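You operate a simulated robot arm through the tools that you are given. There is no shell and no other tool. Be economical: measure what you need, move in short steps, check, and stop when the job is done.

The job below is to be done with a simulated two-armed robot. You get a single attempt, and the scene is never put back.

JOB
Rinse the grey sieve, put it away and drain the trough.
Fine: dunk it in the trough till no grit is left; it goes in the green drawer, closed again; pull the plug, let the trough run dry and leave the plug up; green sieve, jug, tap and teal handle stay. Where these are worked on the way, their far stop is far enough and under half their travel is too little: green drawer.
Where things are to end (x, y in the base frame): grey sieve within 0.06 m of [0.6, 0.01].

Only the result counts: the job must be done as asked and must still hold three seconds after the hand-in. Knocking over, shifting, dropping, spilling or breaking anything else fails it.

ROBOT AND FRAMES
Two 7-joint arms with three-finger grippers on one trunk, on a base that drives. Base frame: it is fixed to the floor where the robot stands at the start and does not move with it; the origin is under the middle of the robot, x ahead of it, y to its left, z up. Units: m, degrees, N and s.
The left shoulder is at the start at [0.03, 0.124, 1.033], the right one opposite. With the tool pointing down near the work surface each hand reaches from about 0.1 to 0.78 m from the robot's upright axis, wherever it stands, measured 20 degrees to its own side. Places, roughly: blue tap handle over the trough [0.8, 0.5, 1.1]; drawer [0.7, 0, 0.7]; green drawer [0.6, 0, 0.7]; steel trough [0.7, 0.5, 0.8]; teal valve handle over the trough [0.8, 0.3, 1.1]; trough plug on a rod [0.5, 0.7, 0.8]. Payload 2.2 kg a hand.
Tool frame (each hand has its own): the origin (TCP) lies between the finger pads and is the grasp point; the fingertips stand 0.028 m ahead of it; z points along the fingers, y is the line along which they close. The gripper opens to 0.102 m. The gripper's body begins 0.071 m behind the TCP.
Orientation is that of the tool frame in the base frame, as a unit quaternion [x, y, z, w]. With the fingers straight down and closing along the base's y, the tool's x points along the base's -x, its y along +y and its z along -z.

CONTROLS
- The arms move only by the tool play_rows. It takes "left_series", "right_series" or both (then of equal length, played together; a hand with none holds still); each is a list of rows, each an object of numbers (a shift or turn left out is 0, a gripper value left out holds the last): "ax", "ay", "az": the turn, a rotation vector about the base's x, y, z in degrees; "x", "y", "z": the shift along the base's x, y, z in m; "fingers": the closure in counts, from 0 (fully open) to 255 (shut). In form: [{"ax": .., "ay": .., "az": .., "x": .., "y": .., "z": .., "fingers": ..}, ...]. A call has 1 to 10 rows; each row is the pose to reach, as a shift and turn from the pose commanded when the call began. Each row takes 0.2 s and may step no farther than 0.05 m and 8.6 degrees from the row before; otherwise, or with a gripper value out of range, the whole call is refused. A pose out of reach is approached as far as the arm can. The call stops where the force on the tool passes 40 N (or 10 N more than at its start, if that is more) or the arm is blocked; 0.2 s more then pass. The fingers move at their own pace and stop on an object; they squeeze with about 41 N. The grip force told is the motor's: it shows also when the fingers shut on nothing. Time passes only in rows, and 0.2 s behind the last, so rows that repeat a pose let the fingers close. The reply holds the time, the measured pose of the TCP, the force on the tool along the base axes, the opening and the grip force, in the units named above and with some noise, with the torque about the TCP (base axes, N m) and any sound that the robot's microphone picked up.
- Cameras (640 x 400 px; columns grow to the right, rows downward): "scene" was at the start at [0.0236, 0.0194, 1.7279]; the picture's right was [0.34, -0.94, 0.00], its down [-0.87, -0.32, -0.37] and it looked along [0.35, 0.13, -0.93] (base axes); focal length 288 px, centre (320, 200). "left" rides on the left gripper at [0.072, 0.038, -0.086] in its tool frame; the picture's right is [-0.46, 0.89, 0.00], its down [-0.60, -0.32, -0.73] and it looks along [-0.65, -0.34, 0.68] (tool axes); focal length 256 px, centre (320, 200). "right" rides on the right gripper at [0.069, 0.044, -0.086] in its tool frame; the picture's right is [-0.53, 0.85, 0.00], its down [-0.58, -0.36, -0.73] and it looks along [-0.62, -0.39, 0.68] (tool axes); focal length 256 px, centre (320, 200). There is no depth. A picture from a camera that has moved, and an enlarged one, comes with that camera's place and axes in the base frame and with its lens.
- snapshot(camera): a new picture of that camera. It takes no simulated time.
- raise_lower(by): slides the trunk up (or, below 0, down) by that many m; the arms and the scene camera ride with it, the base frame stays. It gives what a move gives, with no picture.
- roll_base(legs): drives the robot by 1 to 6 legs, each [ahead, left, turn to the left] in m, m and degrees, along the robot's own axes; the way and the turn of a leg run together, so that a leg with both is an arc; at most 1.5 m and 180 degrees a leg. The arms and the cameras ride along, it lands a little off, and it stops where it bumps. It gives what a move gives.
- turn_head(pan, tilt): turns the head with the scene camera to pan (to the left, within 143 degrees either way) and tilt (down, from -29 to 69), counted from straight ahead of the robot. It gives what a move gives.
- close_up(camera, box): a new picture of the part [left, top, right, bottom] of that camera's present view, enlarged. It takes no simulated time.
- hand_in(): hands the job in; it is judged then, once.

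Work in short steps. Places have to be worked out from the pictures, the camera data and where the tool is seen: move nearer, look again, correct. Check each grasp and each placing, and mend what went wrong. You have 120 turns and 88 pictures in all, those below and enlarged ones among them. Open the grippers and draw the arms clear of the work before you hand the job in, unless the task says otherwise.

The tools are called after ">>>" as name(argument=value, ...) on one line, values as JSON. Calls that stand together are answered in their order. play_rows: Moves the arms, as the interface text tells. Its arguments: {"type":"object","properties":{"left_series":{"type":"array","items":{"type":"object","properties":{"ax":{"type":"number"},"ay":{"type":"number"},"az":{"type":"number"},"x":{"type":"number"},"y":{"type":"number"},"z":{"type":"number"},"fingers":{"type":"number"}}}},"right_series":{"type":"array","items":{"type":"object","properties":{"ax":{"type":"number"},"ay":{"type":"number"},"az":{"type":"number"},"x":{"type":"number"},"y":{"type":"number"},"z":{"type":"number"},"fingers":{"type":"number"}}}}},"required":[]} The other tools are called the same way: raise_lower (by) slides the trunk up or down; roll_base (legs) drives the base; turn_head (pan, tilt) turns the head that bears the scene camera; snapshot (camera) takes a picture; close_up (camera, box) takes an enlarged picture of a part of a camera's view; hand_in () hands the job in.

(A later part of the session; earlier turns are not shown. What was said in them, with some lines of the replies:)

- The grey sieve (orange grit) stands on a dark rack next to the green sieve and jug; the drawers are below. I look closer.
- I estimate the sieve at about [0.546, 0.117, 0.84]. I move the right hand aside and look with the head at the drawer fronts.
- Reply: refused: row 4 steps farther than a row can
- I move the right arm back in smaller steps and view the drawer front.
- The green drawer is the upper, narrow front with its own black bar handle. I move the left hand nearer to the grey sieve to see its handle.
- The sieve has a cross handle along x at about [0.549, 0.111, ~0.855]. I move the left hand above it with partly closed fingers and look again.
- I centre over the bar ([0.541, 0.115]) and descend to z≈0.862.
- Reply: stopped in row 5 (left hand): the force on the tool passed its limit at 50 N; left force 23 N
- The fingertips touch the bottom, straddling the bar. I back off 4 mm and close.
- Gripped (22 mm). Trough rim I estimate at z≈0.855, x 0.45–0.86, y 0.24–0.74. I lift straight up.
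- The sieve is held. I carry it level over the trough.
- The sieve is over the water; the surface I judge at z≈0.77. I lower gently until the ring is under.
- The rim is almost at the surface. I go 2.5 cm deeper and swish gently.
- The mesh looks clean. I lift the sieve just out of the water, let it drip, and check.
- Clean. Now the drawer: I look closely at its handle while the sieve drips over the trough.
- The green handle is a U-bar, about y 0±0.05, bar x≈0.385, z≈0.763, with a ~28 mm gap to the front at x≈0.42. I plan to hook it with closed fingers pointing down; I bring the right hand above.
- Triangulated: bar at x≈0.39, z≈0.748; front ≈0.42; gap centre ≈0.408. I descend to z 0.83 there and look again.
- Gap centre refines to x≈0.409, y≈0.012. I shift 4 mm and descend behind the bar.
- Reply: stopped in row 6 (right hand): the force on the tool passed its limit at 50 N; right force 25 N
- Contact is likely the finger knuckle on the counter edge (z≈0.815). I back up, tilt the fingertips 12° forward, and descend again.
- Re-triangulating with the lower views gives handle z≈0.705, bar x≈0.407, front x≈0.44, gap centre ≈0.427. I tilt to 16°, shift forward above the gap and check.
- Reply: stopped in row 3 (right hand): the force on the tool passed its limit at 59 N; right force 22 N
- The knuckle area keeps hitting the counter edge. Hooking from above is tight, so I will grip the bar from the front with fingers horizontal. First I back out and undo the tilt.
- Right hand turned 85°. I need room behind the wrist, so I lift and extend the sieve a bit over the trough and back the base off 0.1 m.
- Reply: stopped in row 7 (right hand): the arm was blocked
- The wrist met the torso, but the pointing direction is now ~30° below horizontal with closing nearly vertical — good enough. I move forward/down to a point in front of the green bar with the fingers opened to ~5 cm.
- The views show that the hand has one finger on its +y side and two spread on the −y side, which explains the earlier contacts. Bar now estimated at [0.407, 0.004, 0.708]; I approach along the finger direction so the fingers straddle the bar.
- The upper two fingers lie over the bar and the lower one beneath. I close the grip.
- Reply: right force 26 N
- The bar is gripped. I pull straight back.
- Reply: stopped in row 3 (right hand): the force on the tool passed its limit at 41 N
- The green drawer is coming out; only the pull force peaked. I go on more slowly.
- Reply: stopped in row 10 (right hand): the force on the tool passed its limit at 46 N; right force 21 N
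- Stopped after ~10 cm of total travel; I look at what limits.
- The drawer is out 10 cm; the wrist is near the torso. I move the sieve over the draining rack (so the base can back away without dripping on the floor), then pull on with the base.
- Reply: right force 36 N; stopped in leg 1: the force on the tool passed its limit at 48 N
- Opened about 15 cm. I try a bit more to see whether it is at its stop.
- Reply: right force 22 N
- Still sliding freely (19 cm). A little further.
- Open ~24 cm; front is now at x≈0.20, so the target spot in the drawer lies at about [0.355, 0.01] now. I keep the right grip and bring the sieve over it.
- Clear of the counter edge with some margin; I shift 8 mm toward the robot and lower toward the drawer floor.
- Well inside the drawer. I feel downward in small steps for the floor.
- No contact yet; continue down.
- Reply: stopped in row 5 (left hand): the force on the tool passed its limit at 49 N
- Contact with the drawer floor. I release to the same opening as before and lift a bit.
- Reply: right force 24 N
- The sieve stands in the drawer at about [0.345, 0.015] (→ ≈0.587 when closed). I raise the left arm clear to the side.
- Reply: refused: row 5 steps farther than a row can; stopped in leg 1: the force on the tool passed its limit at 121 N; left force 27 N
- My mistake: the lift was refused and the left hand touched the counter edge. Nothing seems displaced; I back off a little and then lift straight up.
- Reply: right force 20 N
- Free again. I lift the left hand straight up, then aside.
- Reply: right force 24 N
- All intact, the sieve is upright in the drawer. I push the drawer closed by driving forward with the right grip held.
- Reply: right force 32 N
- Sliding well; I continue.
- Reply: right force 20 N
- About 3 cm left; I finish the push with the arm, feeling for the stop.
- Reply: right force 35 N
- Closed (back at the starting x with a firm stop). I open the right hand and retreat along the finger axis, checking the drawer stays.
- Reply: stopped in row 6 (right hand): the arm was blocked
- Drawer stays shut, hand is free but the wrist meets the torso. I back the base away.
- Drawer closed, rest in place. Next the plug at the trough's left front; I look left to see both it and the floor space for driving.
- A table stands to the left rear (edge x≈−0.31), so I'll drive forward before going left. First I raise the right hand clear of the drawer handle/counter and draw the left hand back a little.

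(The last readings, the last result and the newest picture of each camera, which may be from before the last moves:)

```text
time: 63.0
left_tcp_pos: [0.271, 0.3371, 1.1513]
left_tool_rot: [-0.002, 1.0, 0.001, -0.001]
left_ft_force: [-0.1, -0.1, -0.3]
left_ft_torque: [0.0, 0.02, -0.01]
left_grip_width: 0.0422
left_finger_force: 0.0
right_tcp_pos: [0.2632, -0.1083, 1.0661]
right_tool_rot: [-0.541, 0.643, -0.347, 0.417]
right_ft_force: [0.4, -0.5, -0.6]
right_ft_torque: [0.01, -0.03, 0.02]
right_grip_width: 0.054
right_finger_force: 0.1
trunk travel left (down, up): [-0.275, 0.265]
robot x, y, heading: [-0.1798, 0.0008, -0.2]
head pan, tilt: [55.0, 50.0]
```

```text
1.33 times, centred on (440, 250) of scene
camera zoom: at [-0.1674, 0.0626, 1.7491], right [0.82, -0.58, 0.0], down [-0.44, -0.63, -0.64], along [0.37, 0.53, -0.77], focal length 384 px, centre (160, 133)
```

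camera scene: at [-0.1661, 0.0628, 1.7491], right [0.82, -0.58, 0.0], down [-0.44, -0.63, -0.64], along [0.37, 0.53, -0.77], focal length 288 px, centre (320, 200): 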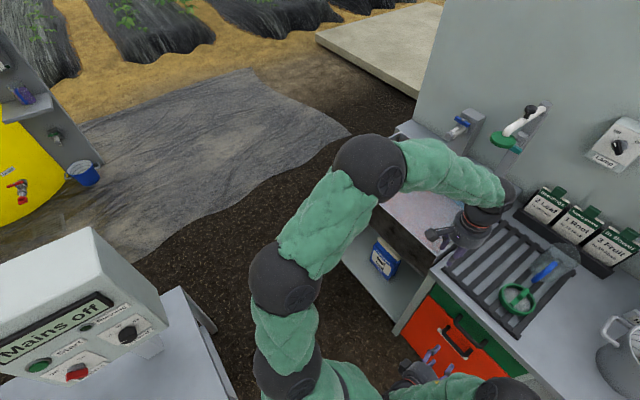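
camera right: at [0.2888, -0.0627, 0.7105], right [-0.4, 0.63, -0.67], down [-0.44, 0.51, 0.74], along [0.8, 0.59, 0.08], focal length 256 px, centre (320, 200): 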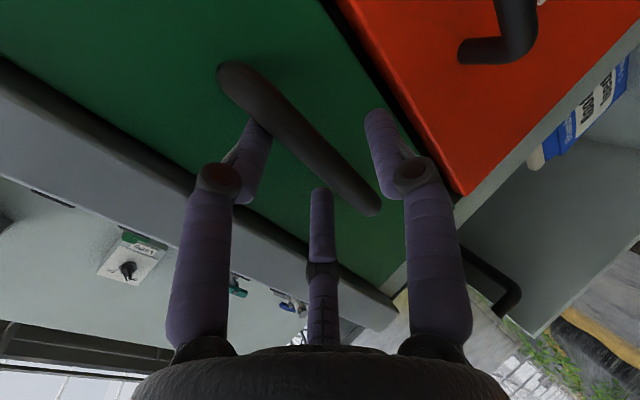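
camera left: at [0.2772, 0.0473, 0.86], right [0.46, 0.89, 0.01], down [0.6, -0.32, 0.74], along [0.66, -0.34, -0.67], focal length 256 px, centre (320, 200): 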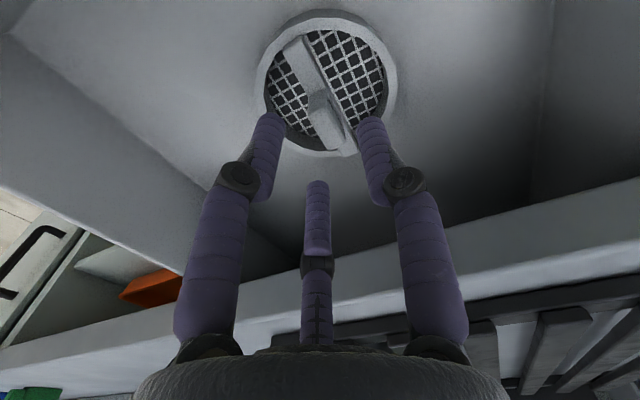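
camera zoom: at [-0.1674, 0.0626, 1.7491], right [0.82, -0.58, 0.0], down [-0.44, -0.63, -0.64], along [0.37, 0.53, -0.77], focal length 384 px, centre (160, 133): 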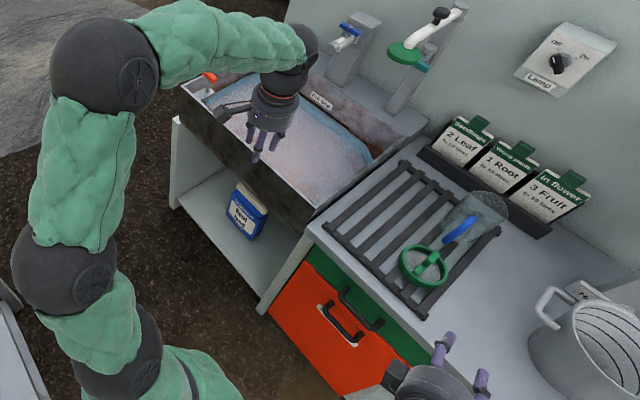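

Path is clear: I drive ahead 0.15 m, then left 0.3 m.

>>> roll_base(legs=[[0.15, 0, 0], [0, 0.3, 0]])

>>> turn_head(pan=35, tilt=55)

>>> snapshot(camera="scene")

>>> snapshot(camera="left")

```text
time: 66.0
left_tcp_pos: [0.4141, 0.6501, 1.1507]
left_tool_rot: [-0.007, 1.0, 0.001, -0.002]
left_ft_force: [0.2, -0.4, -0.5]
left_ft_torque: [-0.04, 0.01, -0.02]
left_grip_width: 0.042
left_finger_force: 0.1
right_tcp_pos: [0.4114, 0.2043, 1.0664]
right_tool_rot: [-0.546, 0.639, -0.344, 0.419]
right_ft_force: [-0.6, -0.3, -0.1]
right_ft_torque: [-0.03, -0.02, -0.01]
right_grip_width: 0.0541
right_finger_force: 0.0
trunk travel left (down, up): [-0.275, 0.265]
robot x, y, heading: [-0.0352, 0.308, 0.6]
head pan, tilt: [55.0, 50.0]
```

```text
time: 66.9
left_tcp_pos: [0.4148, 0.6497, 1.1513]
left_tool_rot: [-0.007, 1.0, 0.002, -0.002]
left_ft_force: [0.1, 0.9, -0.2]
left_ft_torque: [0.0, 0.02, -0.01]
left_grip_width: 0.0419
left_finger_force: 0.0
right_tcp_pos: [0.4126, 0.2033, 1.0673]
right_tool_rot: [-0.545, 0.639, -0.343, 0.42]
right_ft_force: [0.7, 0.0, 0.0]
right_ft_torque: [0.02, 0.02, 0.01]
right_grip_width: 0.0541
right_finger_force: 0.1
trunk travel left (down, up): [-0.275, 0.265]
robot x, y, heading: [-0.0354, 0.3039, 0.6]
head pan, tilt: [35.0, 55.0]
```

```text
26 pictures are left
camera scene: at [-0.0054, 0.3479, 1.7426], right [0.58, -0.81, 0.0], down [-0.67, -0.48, -0.57], along [0.47, 0.33, -0.82], focal length 288 px, centre (320, 200)
```

scene: 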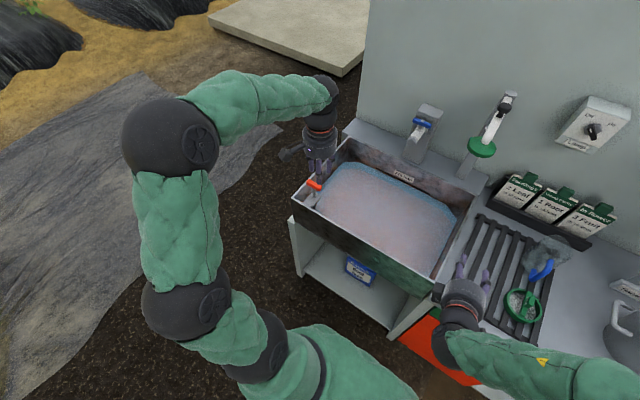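

```text
25 pictures are left
camera left: at [0.3412, 0.6862, 1.2389], right [0.45, 0.89, 0.0], down [0.61, -0.31, 0.73], along [0.65, -0.33, -0.69], focal length 256 px, centre (320, 200)
```

left: 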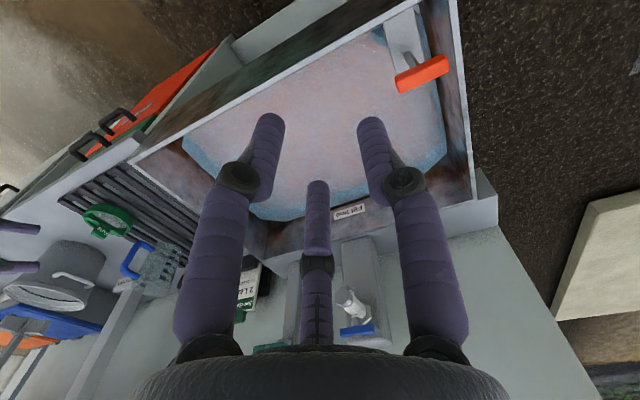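

>>> close_up(camera="left", box=[340, 0, 500, 120])

>>> close_up(camera="scene", box=[270, 130, 370, 230])

```text
3.33 times, centred on (420, 60) of left
camera zoom: at [0.3412, 0.6862, 1.2389], right [0.45, 0.89, 0.0], down [0.61, -0.31, 0.73], along [0.65, -0.33, -0.69], focal length 853 px, centre (-13, 667)
```

zoom: 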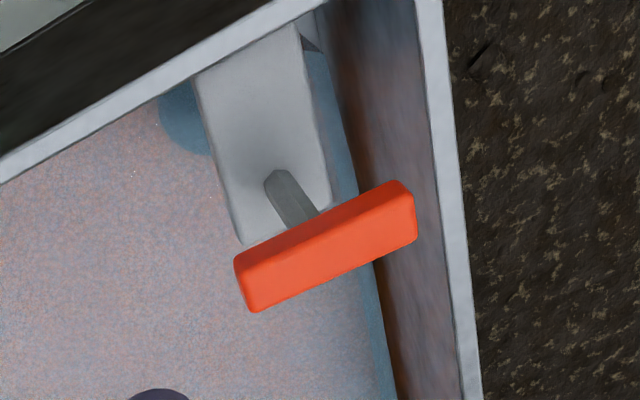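

```text
4.00 times, centred on (320, 180) of scene
camera zoom: at [-0.0054, 0.3479, 1.7426], right [0.58, -0.81, 0.0], down [-0.67, -0.48, -0.57], along [0.47, 0.33, -0.82], focal length 1153 px, centre (320, 280)
```

zoom: 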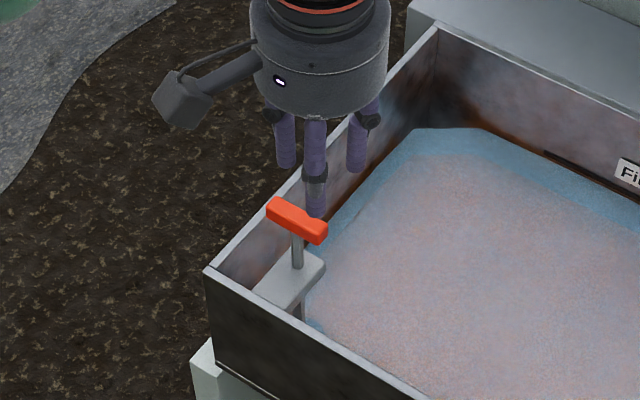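

The plug is a vertical rod with a red T-bar along y at about [0.523, 0.746, 0.878]. I turn the left hand −90° so the fingers close along x.

>>> play_rows(left_series=[{"az": -8.5, "x": 0.01, "y": 0.01}, {"az": -17, "x": 0.02, "y": 0.02}, {"az": -25.5, "x": 0.03, "y": 0.03}, {"az": -34, "x": 0.04, "y": 0.04}, {"az": -42.5, "x": 0.05, "y": 0.05}, {"az": -51, "x": 0.06, "y": 0.06}, {"az": -59.5, "x": 0.07, "y": 0.07}, {"az": -68, "x": 0.08, "y": 0.08}, {"az": -76.5, "x": 0.09, "y": 0.09, "z": -0.02}, {"az": -85, "x": 0.1, "y": 0.095, "z": -0.05, "fingers": 100}])

>>> play_rows(left_series=[{"az": -2.5, "x": 0.004, "z": -0.03}, {"az": -4.5, "x": 0.008, "z": -0.06}, {"az": -4.5, "x": 0.008, "z": -0.09}, {"az": -4.5, "x": 0.008, "z": -0.12}])

>>> snapshot(camera="left")

>>> close_up(camera="scene", box=[250, 110, 390, 230])

```text
time: 69.1
left_tcp_pos: [0.5143, 0.7469, 1.1008]
left_tool_rot: [0.672, 0.741, 0.002, 0.001]
left_ft_force: [0.4, 1.1, 0.1]
left_ft_torque: [-0.01, 0.04, -0.01]
left_grip_width: 0.0621
left_finger_force: 0.1
right_tcp_pos: [0.411, 0.2027, 1.0669]
right_tool_rot: [-0.546, 0.639, -0.343, 0.419]
right_ft_force: [0.4, 0.0, 0.5]
right_ft_torque: [0.0, 0.0, -0.02]
right_grip_width: 0.054
right_finger_force: 0.1
trunk travel left (down, up): [-0.275, 0.265]
robot x, y, heading: [-0.0354, 0.307, 0.6]
head pan, tilt: [35.0, 55.0]
```

```text
time: 70.1
left_tcp_pos: [0.5224, 0.746, 0.9826]
left_tool_rot: [0.699, 0.715, 0.003, 0.0]
left_ft_force: [0.5, 0.4, 0.0]
left_ft_torque: [0.02, -0.02, 0.01]
left_grip_width: 0.0619
left_finger_force: 0.1
right_tcp_pos: [0.4113, 0.2054, 1.067]
right_tool_rot: [-0.546, 0.639, -0.343, 0.42]
right_ft_force: [0.2, -0.1, -0.2]
right_ft_torque: [-0.01, -0.02, 0.0]
right_grip_width: 0.054
right_finger_force: 0.0
trunk travel left (down, up): [-0.275, 0.265]
robot x, y, heading: [-0.0372, 0.3065, 0.4]
head pan, tilt: [35.0, 55.0]
```

```text
22 pictures are left
camera left: at [0.5572, 0.8172, 1.0699], right [0.9, -0.44, 0.0], down [-0.31, -0.61, 0.73], along [-0.32, -0.65, -0.69], focal length 256 px, centre (320, 200)
```

left: 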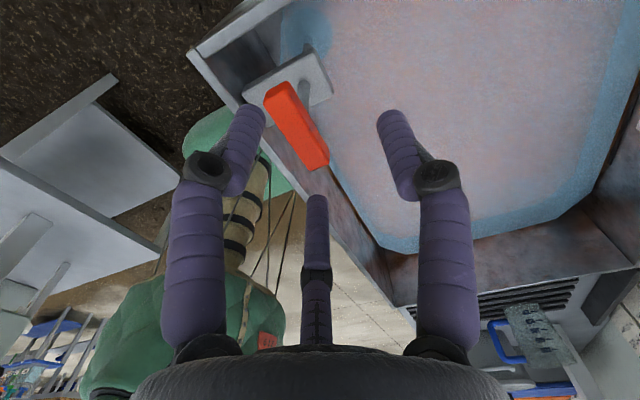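

```text
3.33 times, centred on (320, 170) of scene
camera zoom: at [-0.005, 0.3481, 1.7426], right [0.58, -0.81, 0.0], down [-0.67, -0.48, -0.57], along [0.47, 0.33, -0.82], focal length 961 px, centre (320, 300)
```

zoom: 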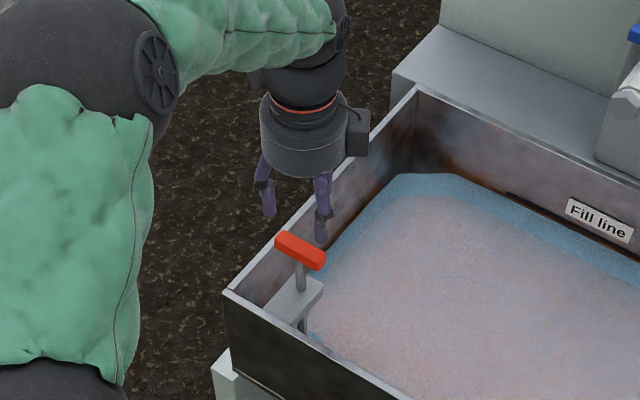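

Refined T-bar centre: [0.506, 0.739, 0.912]. I centre over it and descend to straddle.

>>> play_rows(left_series=[{"x": -0.01, "y": -0.005}, {"x": -0.0165, "y": -0.007, "z": -0.01}, {"x": -0.0165, "y": -0.007, "z": -0.025}, {"x": -0.0165, "y": -0.007, "z": -0.04}])

>>> snapshot(camera="left")

```text
time: 71.1
left_tcp_pos: [0.5058, 0.7374, 0.941]
left_tool_rot: [0.699, 0.715, 0.003, 0.0]
left_ft_force: [-0.9, 0.1, -0.2]
left_ft_torque: [-0.02, -0.01, -0.01]
left_grip_width: 0.0621
left_finger_force: 0.0
right_tcp_pos: [0.4118, 0.2029, 1.0674]
right_tool_rot: [-0.545, 0.639, -0.343, 0.42]
right_ft_force: [0.3, 0.5, 0.2]
right_ft_torque: [0.01, 0.0, 0.02]
right_grip_width: 0.054
right_finger_force: 0.1
trunk travel left (down, up): [-0.275, 0.265]
robot x, y, heading: [-0.034, 0.3066, 0.8]
head pan, tilt: [35.0, 55.0]
```

```text
20 pictures are left
camera left: at [0.5414, 0.8097, 1.0292], right [0.9, -0.44, 0.0], down [-0.31, -0.61, 0.73], along [-0.32, -0.65, -0.69], focal length 256 px, centre (320, 200)
```

left: 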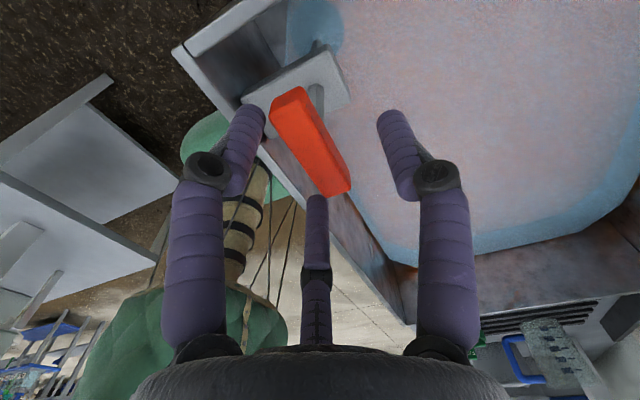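

The bar lies between the fingers. I descend 3.5 cm more and close.

>>> play_rows(left_series=[{"x": -0.003, "y": 0.002, "z": -0.015}, {"x": -0.003, "y": 0.002, "z": -0.028}, {"x": -0.003, "y": 0.002, "z": -0.036}])

>>> snapshot(camera="left")

>>> close_up(camera="scene", box=[260, 130, 360, 230])

```text
time: 71.9
left_tcp_pos: [0.5031, 0.7388, 0.9045]
left_tool_rot: [0.699, 0.715, 0.002, 0.0]
left_ft_force: [0.2, -0.8, 0.8]
left_ft_torque: [0.03, -0.02, -0.01]
left_grip_width: 0.0621
left_finger_force: 0.0
right_tcp_pos: [0.4112, 0.2034, 1.0663]
right_tool_rot: [-0.545, 0.639, -0.344, 0.419]
right_ft_force: [-0.6, 1.0, -0.1]
right_ft_torque: [0.01, 0.0, -0.05]
right_grip_width: 0.0541
right_finger_force: 0.1
trunk travel left (down, up): [-0.275, 0.265]
robot x, y, heading: [-0.0325, 0.308, 0.4]
head pan, tilt: [35.0, 55.0]
```

```text
19 pictures are left
camera left: at [0.5373, 0.8116, 0.9921], right [0.9, -0.44, 0.0], down [-0.31, -0.61, 0.73], along [-0.32, -0.65, -0.69], focal length 256 px, centre (320, 200)
```

left: 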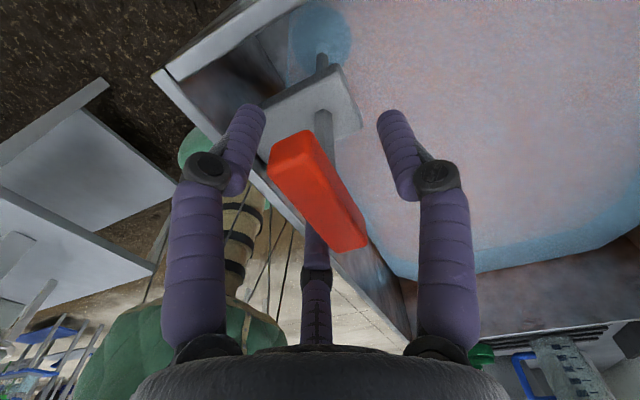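

```text
4.00 times, centred on (310, 180) of scene
camera zoom: at [-0.005, 0.348, 1.7426], right [0.58, -0.81, 0.0], down [-0.67, -0.48, -0.57], along [0.47, 0.33, -0.82], focal length 1153 px, centre (360, 280)
```

zoom: 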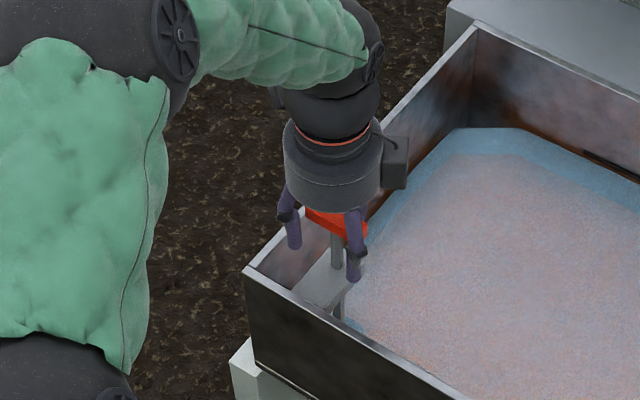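

The bar is right at the grasp point. I close.

>>> play_rows(left_series=[{"fingers": 255}, {}, {}, {}])

>>> snapshot(camera="left")

```text
time: 72.9
left_tcp_pos: [0.4994, 0.7376, 0.905]
left_tool_rot: [0.7, 0.714, 0.0, 0.0]
left_ft_force: [-14.0, -12.7, -3.0]
left_ft_torque: [-0.13, -0.13, -0.57]
left_grip_width: 0.0258
left_finger_force: 45.0
right_tcp_pos: [0.4107, 0.2038, 1.0673]
right_tool_rot: [-0.545, 0.64, -0.344, 0.42]
right_ft_force: [-0.5, -0.3, 0.0]
right_ft_torque: [0.04, -0.01, -0.02]
right_grip_width: 0.0538
right_finger_force: 0.0
trunk travel left (down, up): [-0.275, 0.265]
robot x, y, heading: [-0.0359, 0.308, 0.5]
head pan, tilt: [35.0, 55.0]
```

```text
17 pictures are left
camera left: at [0.5352, 0.8092, 0.9918], right [0.9, -0.45, 0.0], down [-0.3, -0.61, 0.73], along [-0.33, -0.65, -0.68], focal length 256 px, centre (320, 200)
```

left: 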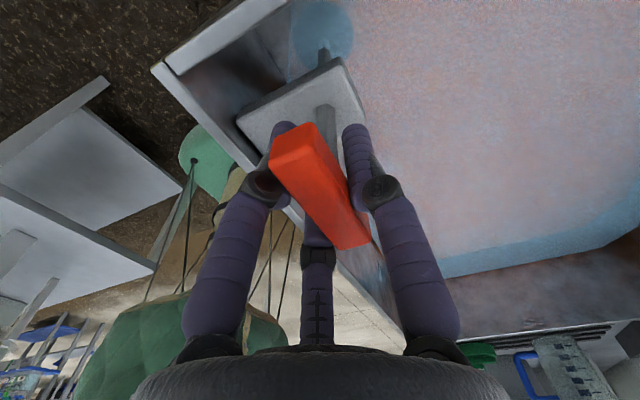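

Gripped. I pull straight up slowly.

>>> play_rows(left_series=[{"x": -0.002, "y": -0.002, "z": 0.006}, {"x": -0.002, "y": -0.002, "z": 0.014}, {"x": -0.002, "y": -0.002, "z": 0.022}, {"x": -0.002, "y": -0.002, "z": 0.03}, {"x": -0.002, "y": -0.002, "z": 0.038}, {"x": -0.002, "y": -0.002, "z": 0.046}])

>>> close_up(camera="scene", box=[250, 110, 450, 260])

```text
time: 74.3
left_tcp_pos: [0.4987, 0.7368, 0.9502]
left_tool_rot: [0.7, 0.714, 0.0, -0.001]
left_ft_force: [-12.5, -7.1, -13.8]
left_ft_torque: [0.68, -0.17, -0.74]
left_grip_width: 0.0258
left_finger_force: 44.8
right_tcp_pos: [0.4116, 0.203, 1.0662]
right_tool_rot: [-0.546, 0.639, -0.343, 0.419]
right_ft_force: [-0.7, -0.4, 0.2]
right_ft_torque: [0.01, -0.01, -0.01]
right_grip_width: 0.0542
right_finger_force: 0.0
trunk travel left (down, up): [-0.275, 0.265]
robot x, y, heading: [-0.0367, 0.3043, 0.7]
head pan, tilt: [35.0, 55.0]
```

```text
2.67 times, centred on (350, 185) of scene
camera zoom: at [-0.0057, 0.3475, 1.7424], right [0.58, -0.81, 0.0], down [-0.67, -0.48, -0.57], along [0.47, 0.33, -0.82], focal length 769 px, centre (240, 240)
```

zoom: 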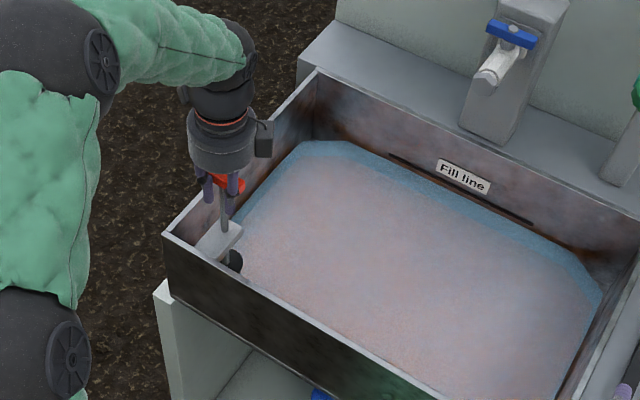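

The plug has risen 4.5 cm. I try a little further to its upper end.

>>> play_rows(left_series=[{"z": 0.005}, {"z": 0.01}, {"z": 0.015}, {"z": 0.02}, {"z": 0.025}, {"z": 0.03}])

>>> close_up(camera="scene", box=[250, 110, 450, 260])

```text
time: 74.8
left_tcp_pos: [0.4997, 0.7355, 0.9497]
left_tool_rot: [0.701, 0.713, -0.004, -0.001]
left_ft_force: [8.3, 5.6, -13.9]
left_ft_torque: [-0.05, -0.36, -0.41]
left_grip_width: 0.0261
left_finger_force: 45.0
right_tcp_pos: [0.4126, 0.2044, 1.067]
right_tool_rot: [-0.545, 0.639, -0.344, 0.419]
right_ft_force: [0.8, 0.8, -0.2]
right_ft_torque: [0.03, 0.04, 0.04]
right_grip_width: 0.0539
right_finger_force: 0.0
trunk travel left (down, up): [-0.275, 0.265]
robot x, y, heading: [-0.0327, 0.3038, 0.7]
head pan, tilt: [35.0, 55.0]
stopped in row 2 (left hand): the force on the tool passed its limit at 44 N (the readings are from after the stop); the commanded pose is now the measured one
```

```text
2.67 times, centred on (350, 185) of scene
camera zoom: at [-0.0028, 0.3497, 1.7426], right [0.58, -0.81, 0.0], down [-0.67, -0.48, -0.57], along [0.47, 0.33, -0.82], focal length 769 px, centre (240, 240)
```

zoom: 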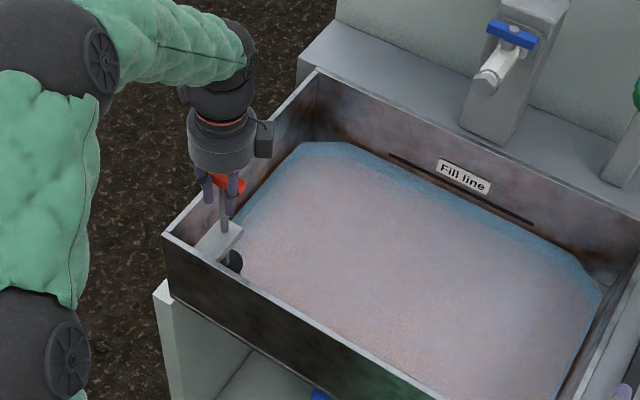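

The plug is at its upper stop. I hold it and let the water run.

>>> play_rows(left_series=[{}, {}, {}, {}, {}, {}, {}, {}, {}, {}])

>>> play_rows(left_series=[{}, {}, {}, {}, {}, {}, {}, {}, {}, {}])

>>> play_rows(left_series=[{}, {}, {}, {}, {}, {}, {}, {}, {}, {}])

>>> close_up(camera="scene", box=[250, 110, 450, 260])

```text
time: 77.0
left_tcp_pos: [0.5, 0.7368, 0.9504]
left_tool_rot: [0.7, 0.714, -0.005, -0.003]
left_ft_force: [8.3, 4.1, -21.1]
left_ft_torque: [-0.02, -0.2, -0.68]
left_grip_width: 0.0258
left_finger_force: 45.0
right_tcp_pos: [0.4135, 0.2048, 1.0665]
right_tool_rot: [-0.546, 0.64, -0.343, 0.419]
right_ft_force: [0.5, -0.3, -0.4]
right_ft_torque: [0.0, -0.01, 0.0]
right_grip_width: 0.0541
right_finger_force: 0.1
trunk travel left (down, up): [-0.275, 0.265]
robot x, y, heading: [-0.0358, 0.308, 0.8]
head pan, tilt: [35.0, 55.0]
```

```text
time: 79.2
left_tcp_pos: [0.4994, 0.7362, 0.9491]
left_tool_rot: [0.7, 0.714, -0.004, -0.002]
left_ft_force: [6.2, 2.5, -24.3]
left_ft_torque: [0.02, -0.21, -0.67]
left_grip_width: 0.0259
left_finger_force: 45.1
right_tcp_pos: [0.4138, 0.2044, 1.0664]
right_tool_rot: [-0.546, 0.639, -0.344, 0.418]
right_ft_force: [0.0, 0.7, 0.0]
right_ft_torque: [0.03, 0.0, 0.01]
right_grip_width: 0.0539
right_finger_force: 0.1
trunk travel left (down, up): [-0.275, 0.265]
robot x, y, heading: [-0.0339, 0.3064, 0.6]
head pan, tilt: [35.0, 55.0]
```

```text
time: 81.4
left_tcp_pos: [0.4991, 0.7364, 0.9503]
left_tool_rot: [0.7, 0.714, -0.004, -0.003]
left_ft_force: [6.2, 2.0, -23.2]
left_ft_torque: [0.01, -0.24, -0.7]
left_grip_width: 0.0258
left_finger_force: 45.1
right_tcp_pos: [0.4128, 0.2057, 1.0659]
right_tool_rot: [-0.547, 0.639, -0.343, 0.418]
right_ft_force: [0.8, 0.2, -0.1]
right_ft_torque: [-0.03, -0.03, 0.01]
right_grip_width: 0.0542
right_finger_force: 0.1
trunk travel left (down, up): [-0.275, 0.265]
robot x, y, heading: [-0.0308, 0.308, 0.3]
head pan, tilt: [35.0, 55.0]
```

```text
2.67 times, centred on (350, 185) of scene
camera zoom: at [-0.0023, 0.3498, 1.7424], right [0.58, -0.81, 0.0], down [-0.67, -0.48, -0.57], along [0.46, 0.33, -0.82], focal length 769 px, centre (240, 240)
```

zoom: 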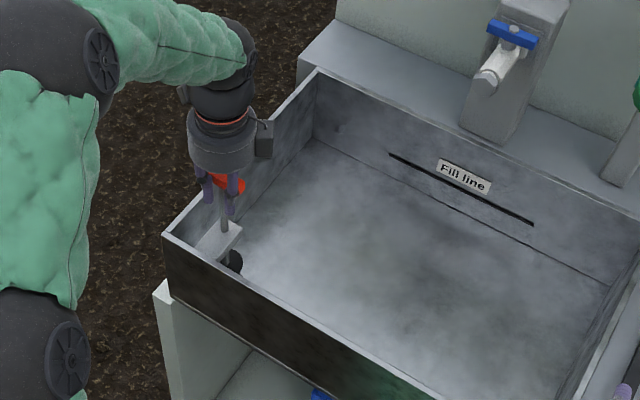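

The trough looks empty. I open the hand gently and see whether the plug stays up by itself.

>>> play_rows(left_series=[{"z": -0.001}, {"z": -0.001, "fingers": 110}, {"z": -0.001}, {"z": -0.001}, {"z": -0.001}])

>>> close_up(camera="scene", box=[260, 130, 360, 230])

```text
time: 82.6
left_tcp_pos: [0.497, 0.7364, 0.9505]
left_tool_rot: [0.7, 0.714, -0.003, -0.003]
left_ft_force: [-0.4, 0.5, 0.1]
left_ft_torque: [-0.04, 0.02, 0.02]
left_grip_width: 0.0579
left_finger_force: 0.0
right_tcp_pos: [0.4125, 0.2025, 1.0659]
right_tool_rot: [-0.545, 0.64, -0.343, 0.419]
right_ft_force: [-0.1, -0.3, -0.3]
right_ft_torque: [-0.01, 0.01, 0.01]
right_grip_width: 0.054
right_finger_force: 0.1
trunk travel left (down, up): [-0.275, 0.265]
robot x, y, heading: [-0.0358, 0.3033, 0.7]
head pan, tilt: [35.0, 55.0]
```

```text
4.00 times, centred on (310, 180) of scene
camera zoom: at [-0.0053, 0.3478, 1.7426], right [0.58, -0.81, 0.0], down [-0.67, -0.48, -0.57], along [0.47, 0.33, -0.82], focal length 1153 px, centre (360, 280)
```

zoom: 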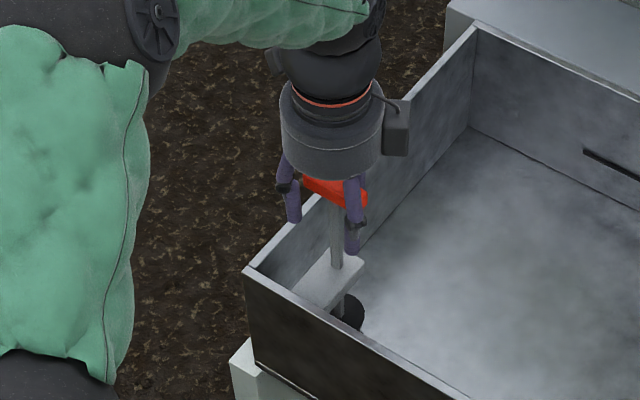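

The plug stays up. I raise the left hand straight off and draw it back.

>>> play_rows(left_series=[{"x": 0.002, "z": 0.02}, {"x": 0.002, "z": 0.05}, {"x": 0.002, "z": 0.09}, {"x": 0.002, "z": 0.13}, {"x": -0.02, "z": 0.17, "fingers": 0}, {"x": -0.05, "z": 0.2}, {"x": -0.08, "z": 0.22, "y": -0.02}, {"x": -0.12, "z": 0.23, "y": -0.03}, {"x": -0.16, "z": 0.23, "y": -0.04}, {"x": -0.2, "z": 0.23, "y": -0.05}], right_series=[{"z": 0.01}, {"z": 0.02}, {"z": 0.03}, {"z": 0.04}, {"z": 0.05, "fingers": 0}, {"z": 0.05}, {"z": 0.05}, {"z": 0.05}, {"z": 0.05}, {"z": 0.05}])

>>> close_up(camera="scene", box=[250, 110, 450, 260])

>>> snapshot(camera="left")

```text
time: 84.8
left_tcp_pos: [0.297, 0.6846, 1.1819]
left_tool_rot: [0.7, 0.714, -0.002, -0.002]
left_ft_force: [-0.9, 0.2, 0.1]
left_ft_torque: [0.02, -0.01, -0.01]
left_grip_width: 0.1019
left_finger_force: 0.0
right_tcp_pos: [0.4104, 0.2019, 1.1155]
right_tool_rot: [-0.545, 0.639, -0.344, 0.419]
right_ft_force: [0.7, 0.1, -0.2]
right_ft_torque: [-0.03, 0.02, 0.01]
right_grip_width: 0.1018
right_finger_force: 0.0
trunk travel left (down, up): [-0.275, 0.265]
robot x, y, heading: [-0.035, 0.303, 0.6]
head pan, tilt: [35.0, 55.0]
```

```text
2.67 times, centred on (350, 185) of scene
camera zoom: at [-0.0071, 0.3472, 1.7426], right [0.58, -0.81, 0.0], down [-0.67, -0.48, -0.57], along [0.47, 0.33, -0.82], focal length 769 px, centre (240, 240)
```

zoom: 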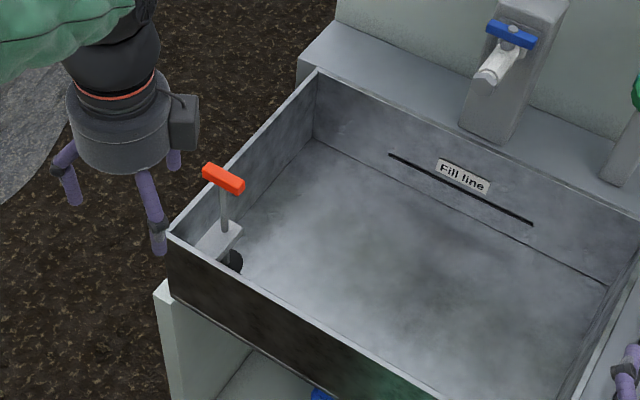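

```text
11 pictures are left
camera left: at [0.3335, 0.7574, 1.2679], right [0.89, -0.45, 0.0], down [-0.3, -0.61, 0.73], along [-0.33, -0.65, -0.68], focal length 256 px, centre (320, 200)
```

left: 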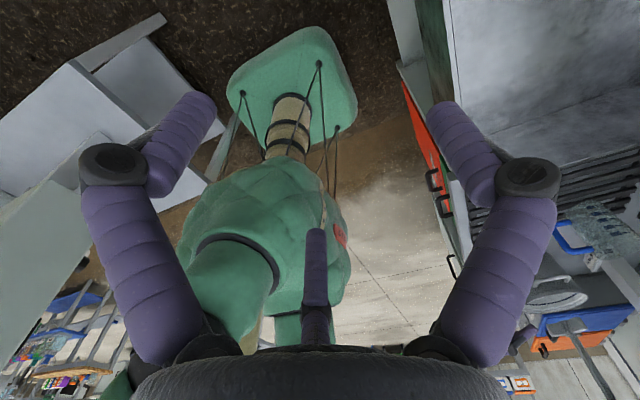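

Trough dry and plug up. Final look at the drawer, jug and taps.

>>> turn_head(pan=-25, tilt=52)

>>> snapshot(camera="scene")

```text
time: 86.1
left_tcp_pos: [0.2995, 0.6864, 1.1811]
left_tool_rot: [0.701, 0.713, -0.002, -0.002]
left_ft_force: [-1.2, -0.1, 0.6]
left_ft_torque: [0.0, 0.02, 0.01]
left_grip_width: 0.1019
left_finger_force: 0.0
right_tcp_pos: [0.4112, 0.2036, 1.1157]
right_tool_rot: [-0.545, 0.64, -0.343, 0.42]
right_ft_force: [0.0, -0.1, -0.2]
right_ft_torque: [-0.01, 0.02, -0.04]
right_grip_width: 0.1019
right_finger_force: 0.2
trunk travel left (down, up): [-0.275, 0.265]
robot x, y, heading: [-0.0381, 0.3066, 0.5]
head pan, tilt: [-25.0, 52.0]
```

```text
10 pictures are left
camera scene: at [0.0044, 0.2748, 1.7465], right [-0.41, -0.91, 0.0], down [-0.72, 0.32, -0.62], along [0.56, -0.25, -0.79], focal length 288 px, centre (320, 200)
```

scene: 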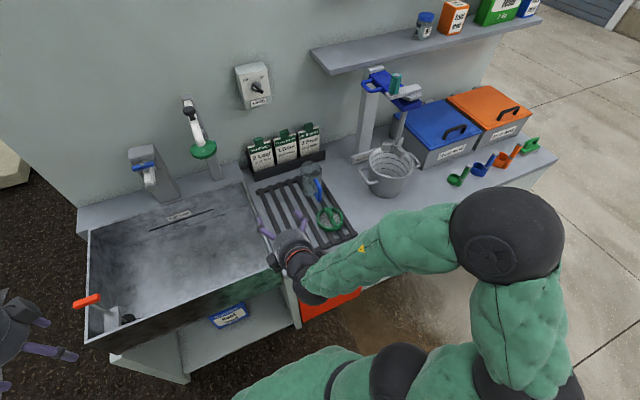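

I draw the robot back and right to clear the work, then check the drawer.

>>> roll_base(legs=[[-0.12, 0, 0], [0, -0.3, 0]])

>>> turn_head(pan=5, tilt=58)

>>> play_rows(right_series=[{"y": -0.04}, {"y": -0.08}, {"y": -0.12}, {"y": -0.16}, {"y": -0.2}])

>>> close_up(camera="scene", box=[100, 60, 500, 310])

```text
time: 87.2
left_tcp_pos: [0.2505, 0.6833, 1.181]
left_tool_rot: [0.701, 0.713, -0.001, -0.003]
left_ft_force: [1.3, 0.0, 0.5]
left_ft_torque: [0.01, 0.12, -0.01]
left_grip_width: 0.1021
left_finger_force: 0.2
right_tcp_pos: [0.3606, 0.1989, 1.1141]
right_tool_rot: [-0.544, 0.642, -0.343, 0.417]
right_ft_force: [0.5, 0.5, 0.0]
right_ft_torque: [0.03, 0.04, -0.02]
right_grip_width: 0.1022
right_finger_force: 0.0
trunk travel left (down, up): [-0.275, 0.265]
robot x, y, heading: [-0.0872, 0.3042, 0.4]
head pan, tilt: [-25.0, 52.0]
stopped in leg 1: the robot was blocked; the commanded pose is now the measured one
```

```text
time: 88.1
left_tcp_pos: [0.2486, 0.6823, 1.1827]
left_tool_rot: [0.701, 0.713, 0.0, -0.002]
left_ft_force: [-0.1, -1.5, -0.4]
left_ft_torque: [0.01, 0.04, -0.02]
left_grip_width: 0.1018
left_finger_force: 0.0
right_tcp_pos: [0.3575, 0.199, 1.1163]
right_tool_rot: [-0.544, 0.64, -0.344, 0.419]
right_ft_force: [-0.6, 0.1, 0.2]
right_ft_torque: [0.01, 0.02, -0.03]
right_grip_width: 0.1021
right_finger_force: 0.0
trunk travel left (down, up): [-0.275, 0.265]
robot x, y, heading: [-0.0854, 0.304, 0.2]
head pan, tilt: [5.0, 58.0]
```

```text
time: 89.3
left_tcp_pos: [0.2449, 0.6839, 1.1841]
left_tool_rot: [0.701, 0.713, 0.0, 0.0]
left_ft_force: [-0.5, -0.4, 0.8]
left_ft_torque: [0.03, -0.05, 0.04]
left_grip_width: 0.1022
left_finger_force: 0.1
right_tcp_pos: [0.3627, 0.0673, 1.1562]
right_tool_rot: [-0.543, 0.646, -0.347, 0.409]
right_ft_force: [-0.4, 0.4, -0.2]
right_ft_torque: [0.02, -0.01, 0.01]
right_grip_width: 0.102
right_finger_force: 0.0
right hand out of reach, approached as far as the arm can: row 3, 4, 5
trunk travel left (down, up): [-0.275, 0.265]
robot x, y, heading: [-0.0848, 0.3019, 0.2]
head pan, tilt: [5.0, 58.0]
```

```text
1.60 times, centred on (300, 185) of scene
camera zoom: at [-0.0506, 0.3116, 1.739], right [0.09, -1.0, 0.0], down [-0.84, -0.08, -0.53], along [0.53, 0.05, -0.85], focal length 461 px, centre (352, 224)
```

zoom: 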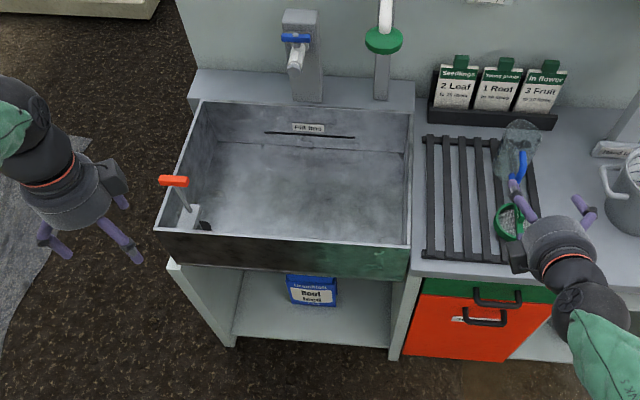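

The base was blocked by the table at the rear. I check the drawer closely, and look at the table to see nothing shifted.

>>> close_up(camera="scene", box=[340, 220, 460, 300])

>>> turn_head(pan=110, tilt=50)

>>> snapshot(camera="scene")

```text
5.00 times, centred on (400, 260) of scene
camera zoom: at [-0.0506, 0.3116, 1.739], right [0.09, -1.0, 0.0], down [-0.84, -0.08, -0.53], along [0.53, 0.05, -0.85], focal length 1441 px, centre (-80, -100)
```

zoom: 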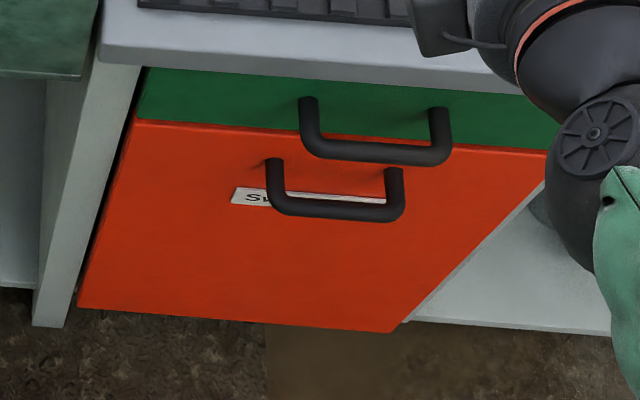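

```text
time: 91.2
left_tcp_pos: [0.2458, 0.6833, 1.1833]
left_tool_rot: [0.701, 0.713, -0.001, -0.001]
left_ft_force: [0.7, 0.5, 0.3]
left_ft_torque: [0.0, 0.0, 0.01]
left_grip_width: 0.1016
left_finger_force: 0.1
right_tcp_pos: [0.3634, 0.0665, 1.154]
right_tool_rot: [-0.543, 0.646, -0.347, 0.409]
right_ft_force: [-0.6, 0.2, 0.7]
right_ft_torque: [0.04, 0.01, -0.01]
right_grip_width: 0.1022
right_finger_force: 0.1
trunk travel left (down, up): [-0.275, 0.265]
robot x, y, heading: [-0.0873, 0.3059, 0.4]
head pan, tilt: [110.0, 50.0]
```

```text
7 pictures are left
camera scene: at [-0.1437, 0.3769, 1.7491], right [0.94, 0.35, 0.0], down [0.27, -0.72, -0.64], along [-0.22, 0.6, -0.77], focal length 288 px, centre (320, 200)
```

scene: 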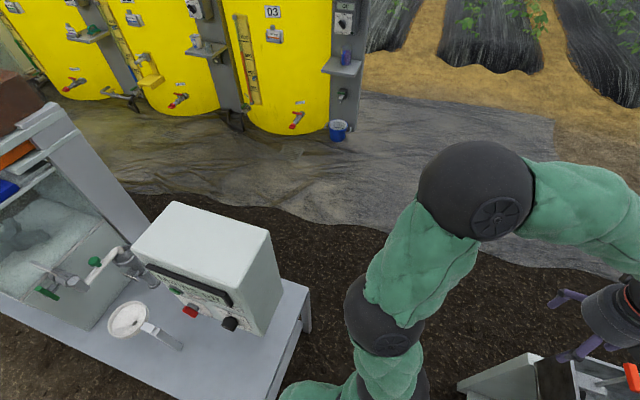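

The table and its items stand undisturbed, the drawer is shut, the trough is dry, the plug is up, and both hands are open and clear. I hand in.

>>> hand_in()

```text
The job is handed in.
```

The grey sieve is rinsed clean and in the closed green drawer at about [0.59–0.60, 0.015]. The trough has drained dry, the plug is up, and I've handed the job in.

Two contacts along the way: the left hand hit the counter edge (121 N), and the base was blocked once while backing up, probably by the table behind it. In the pictures afterwards nothing looked moved or knocked over.
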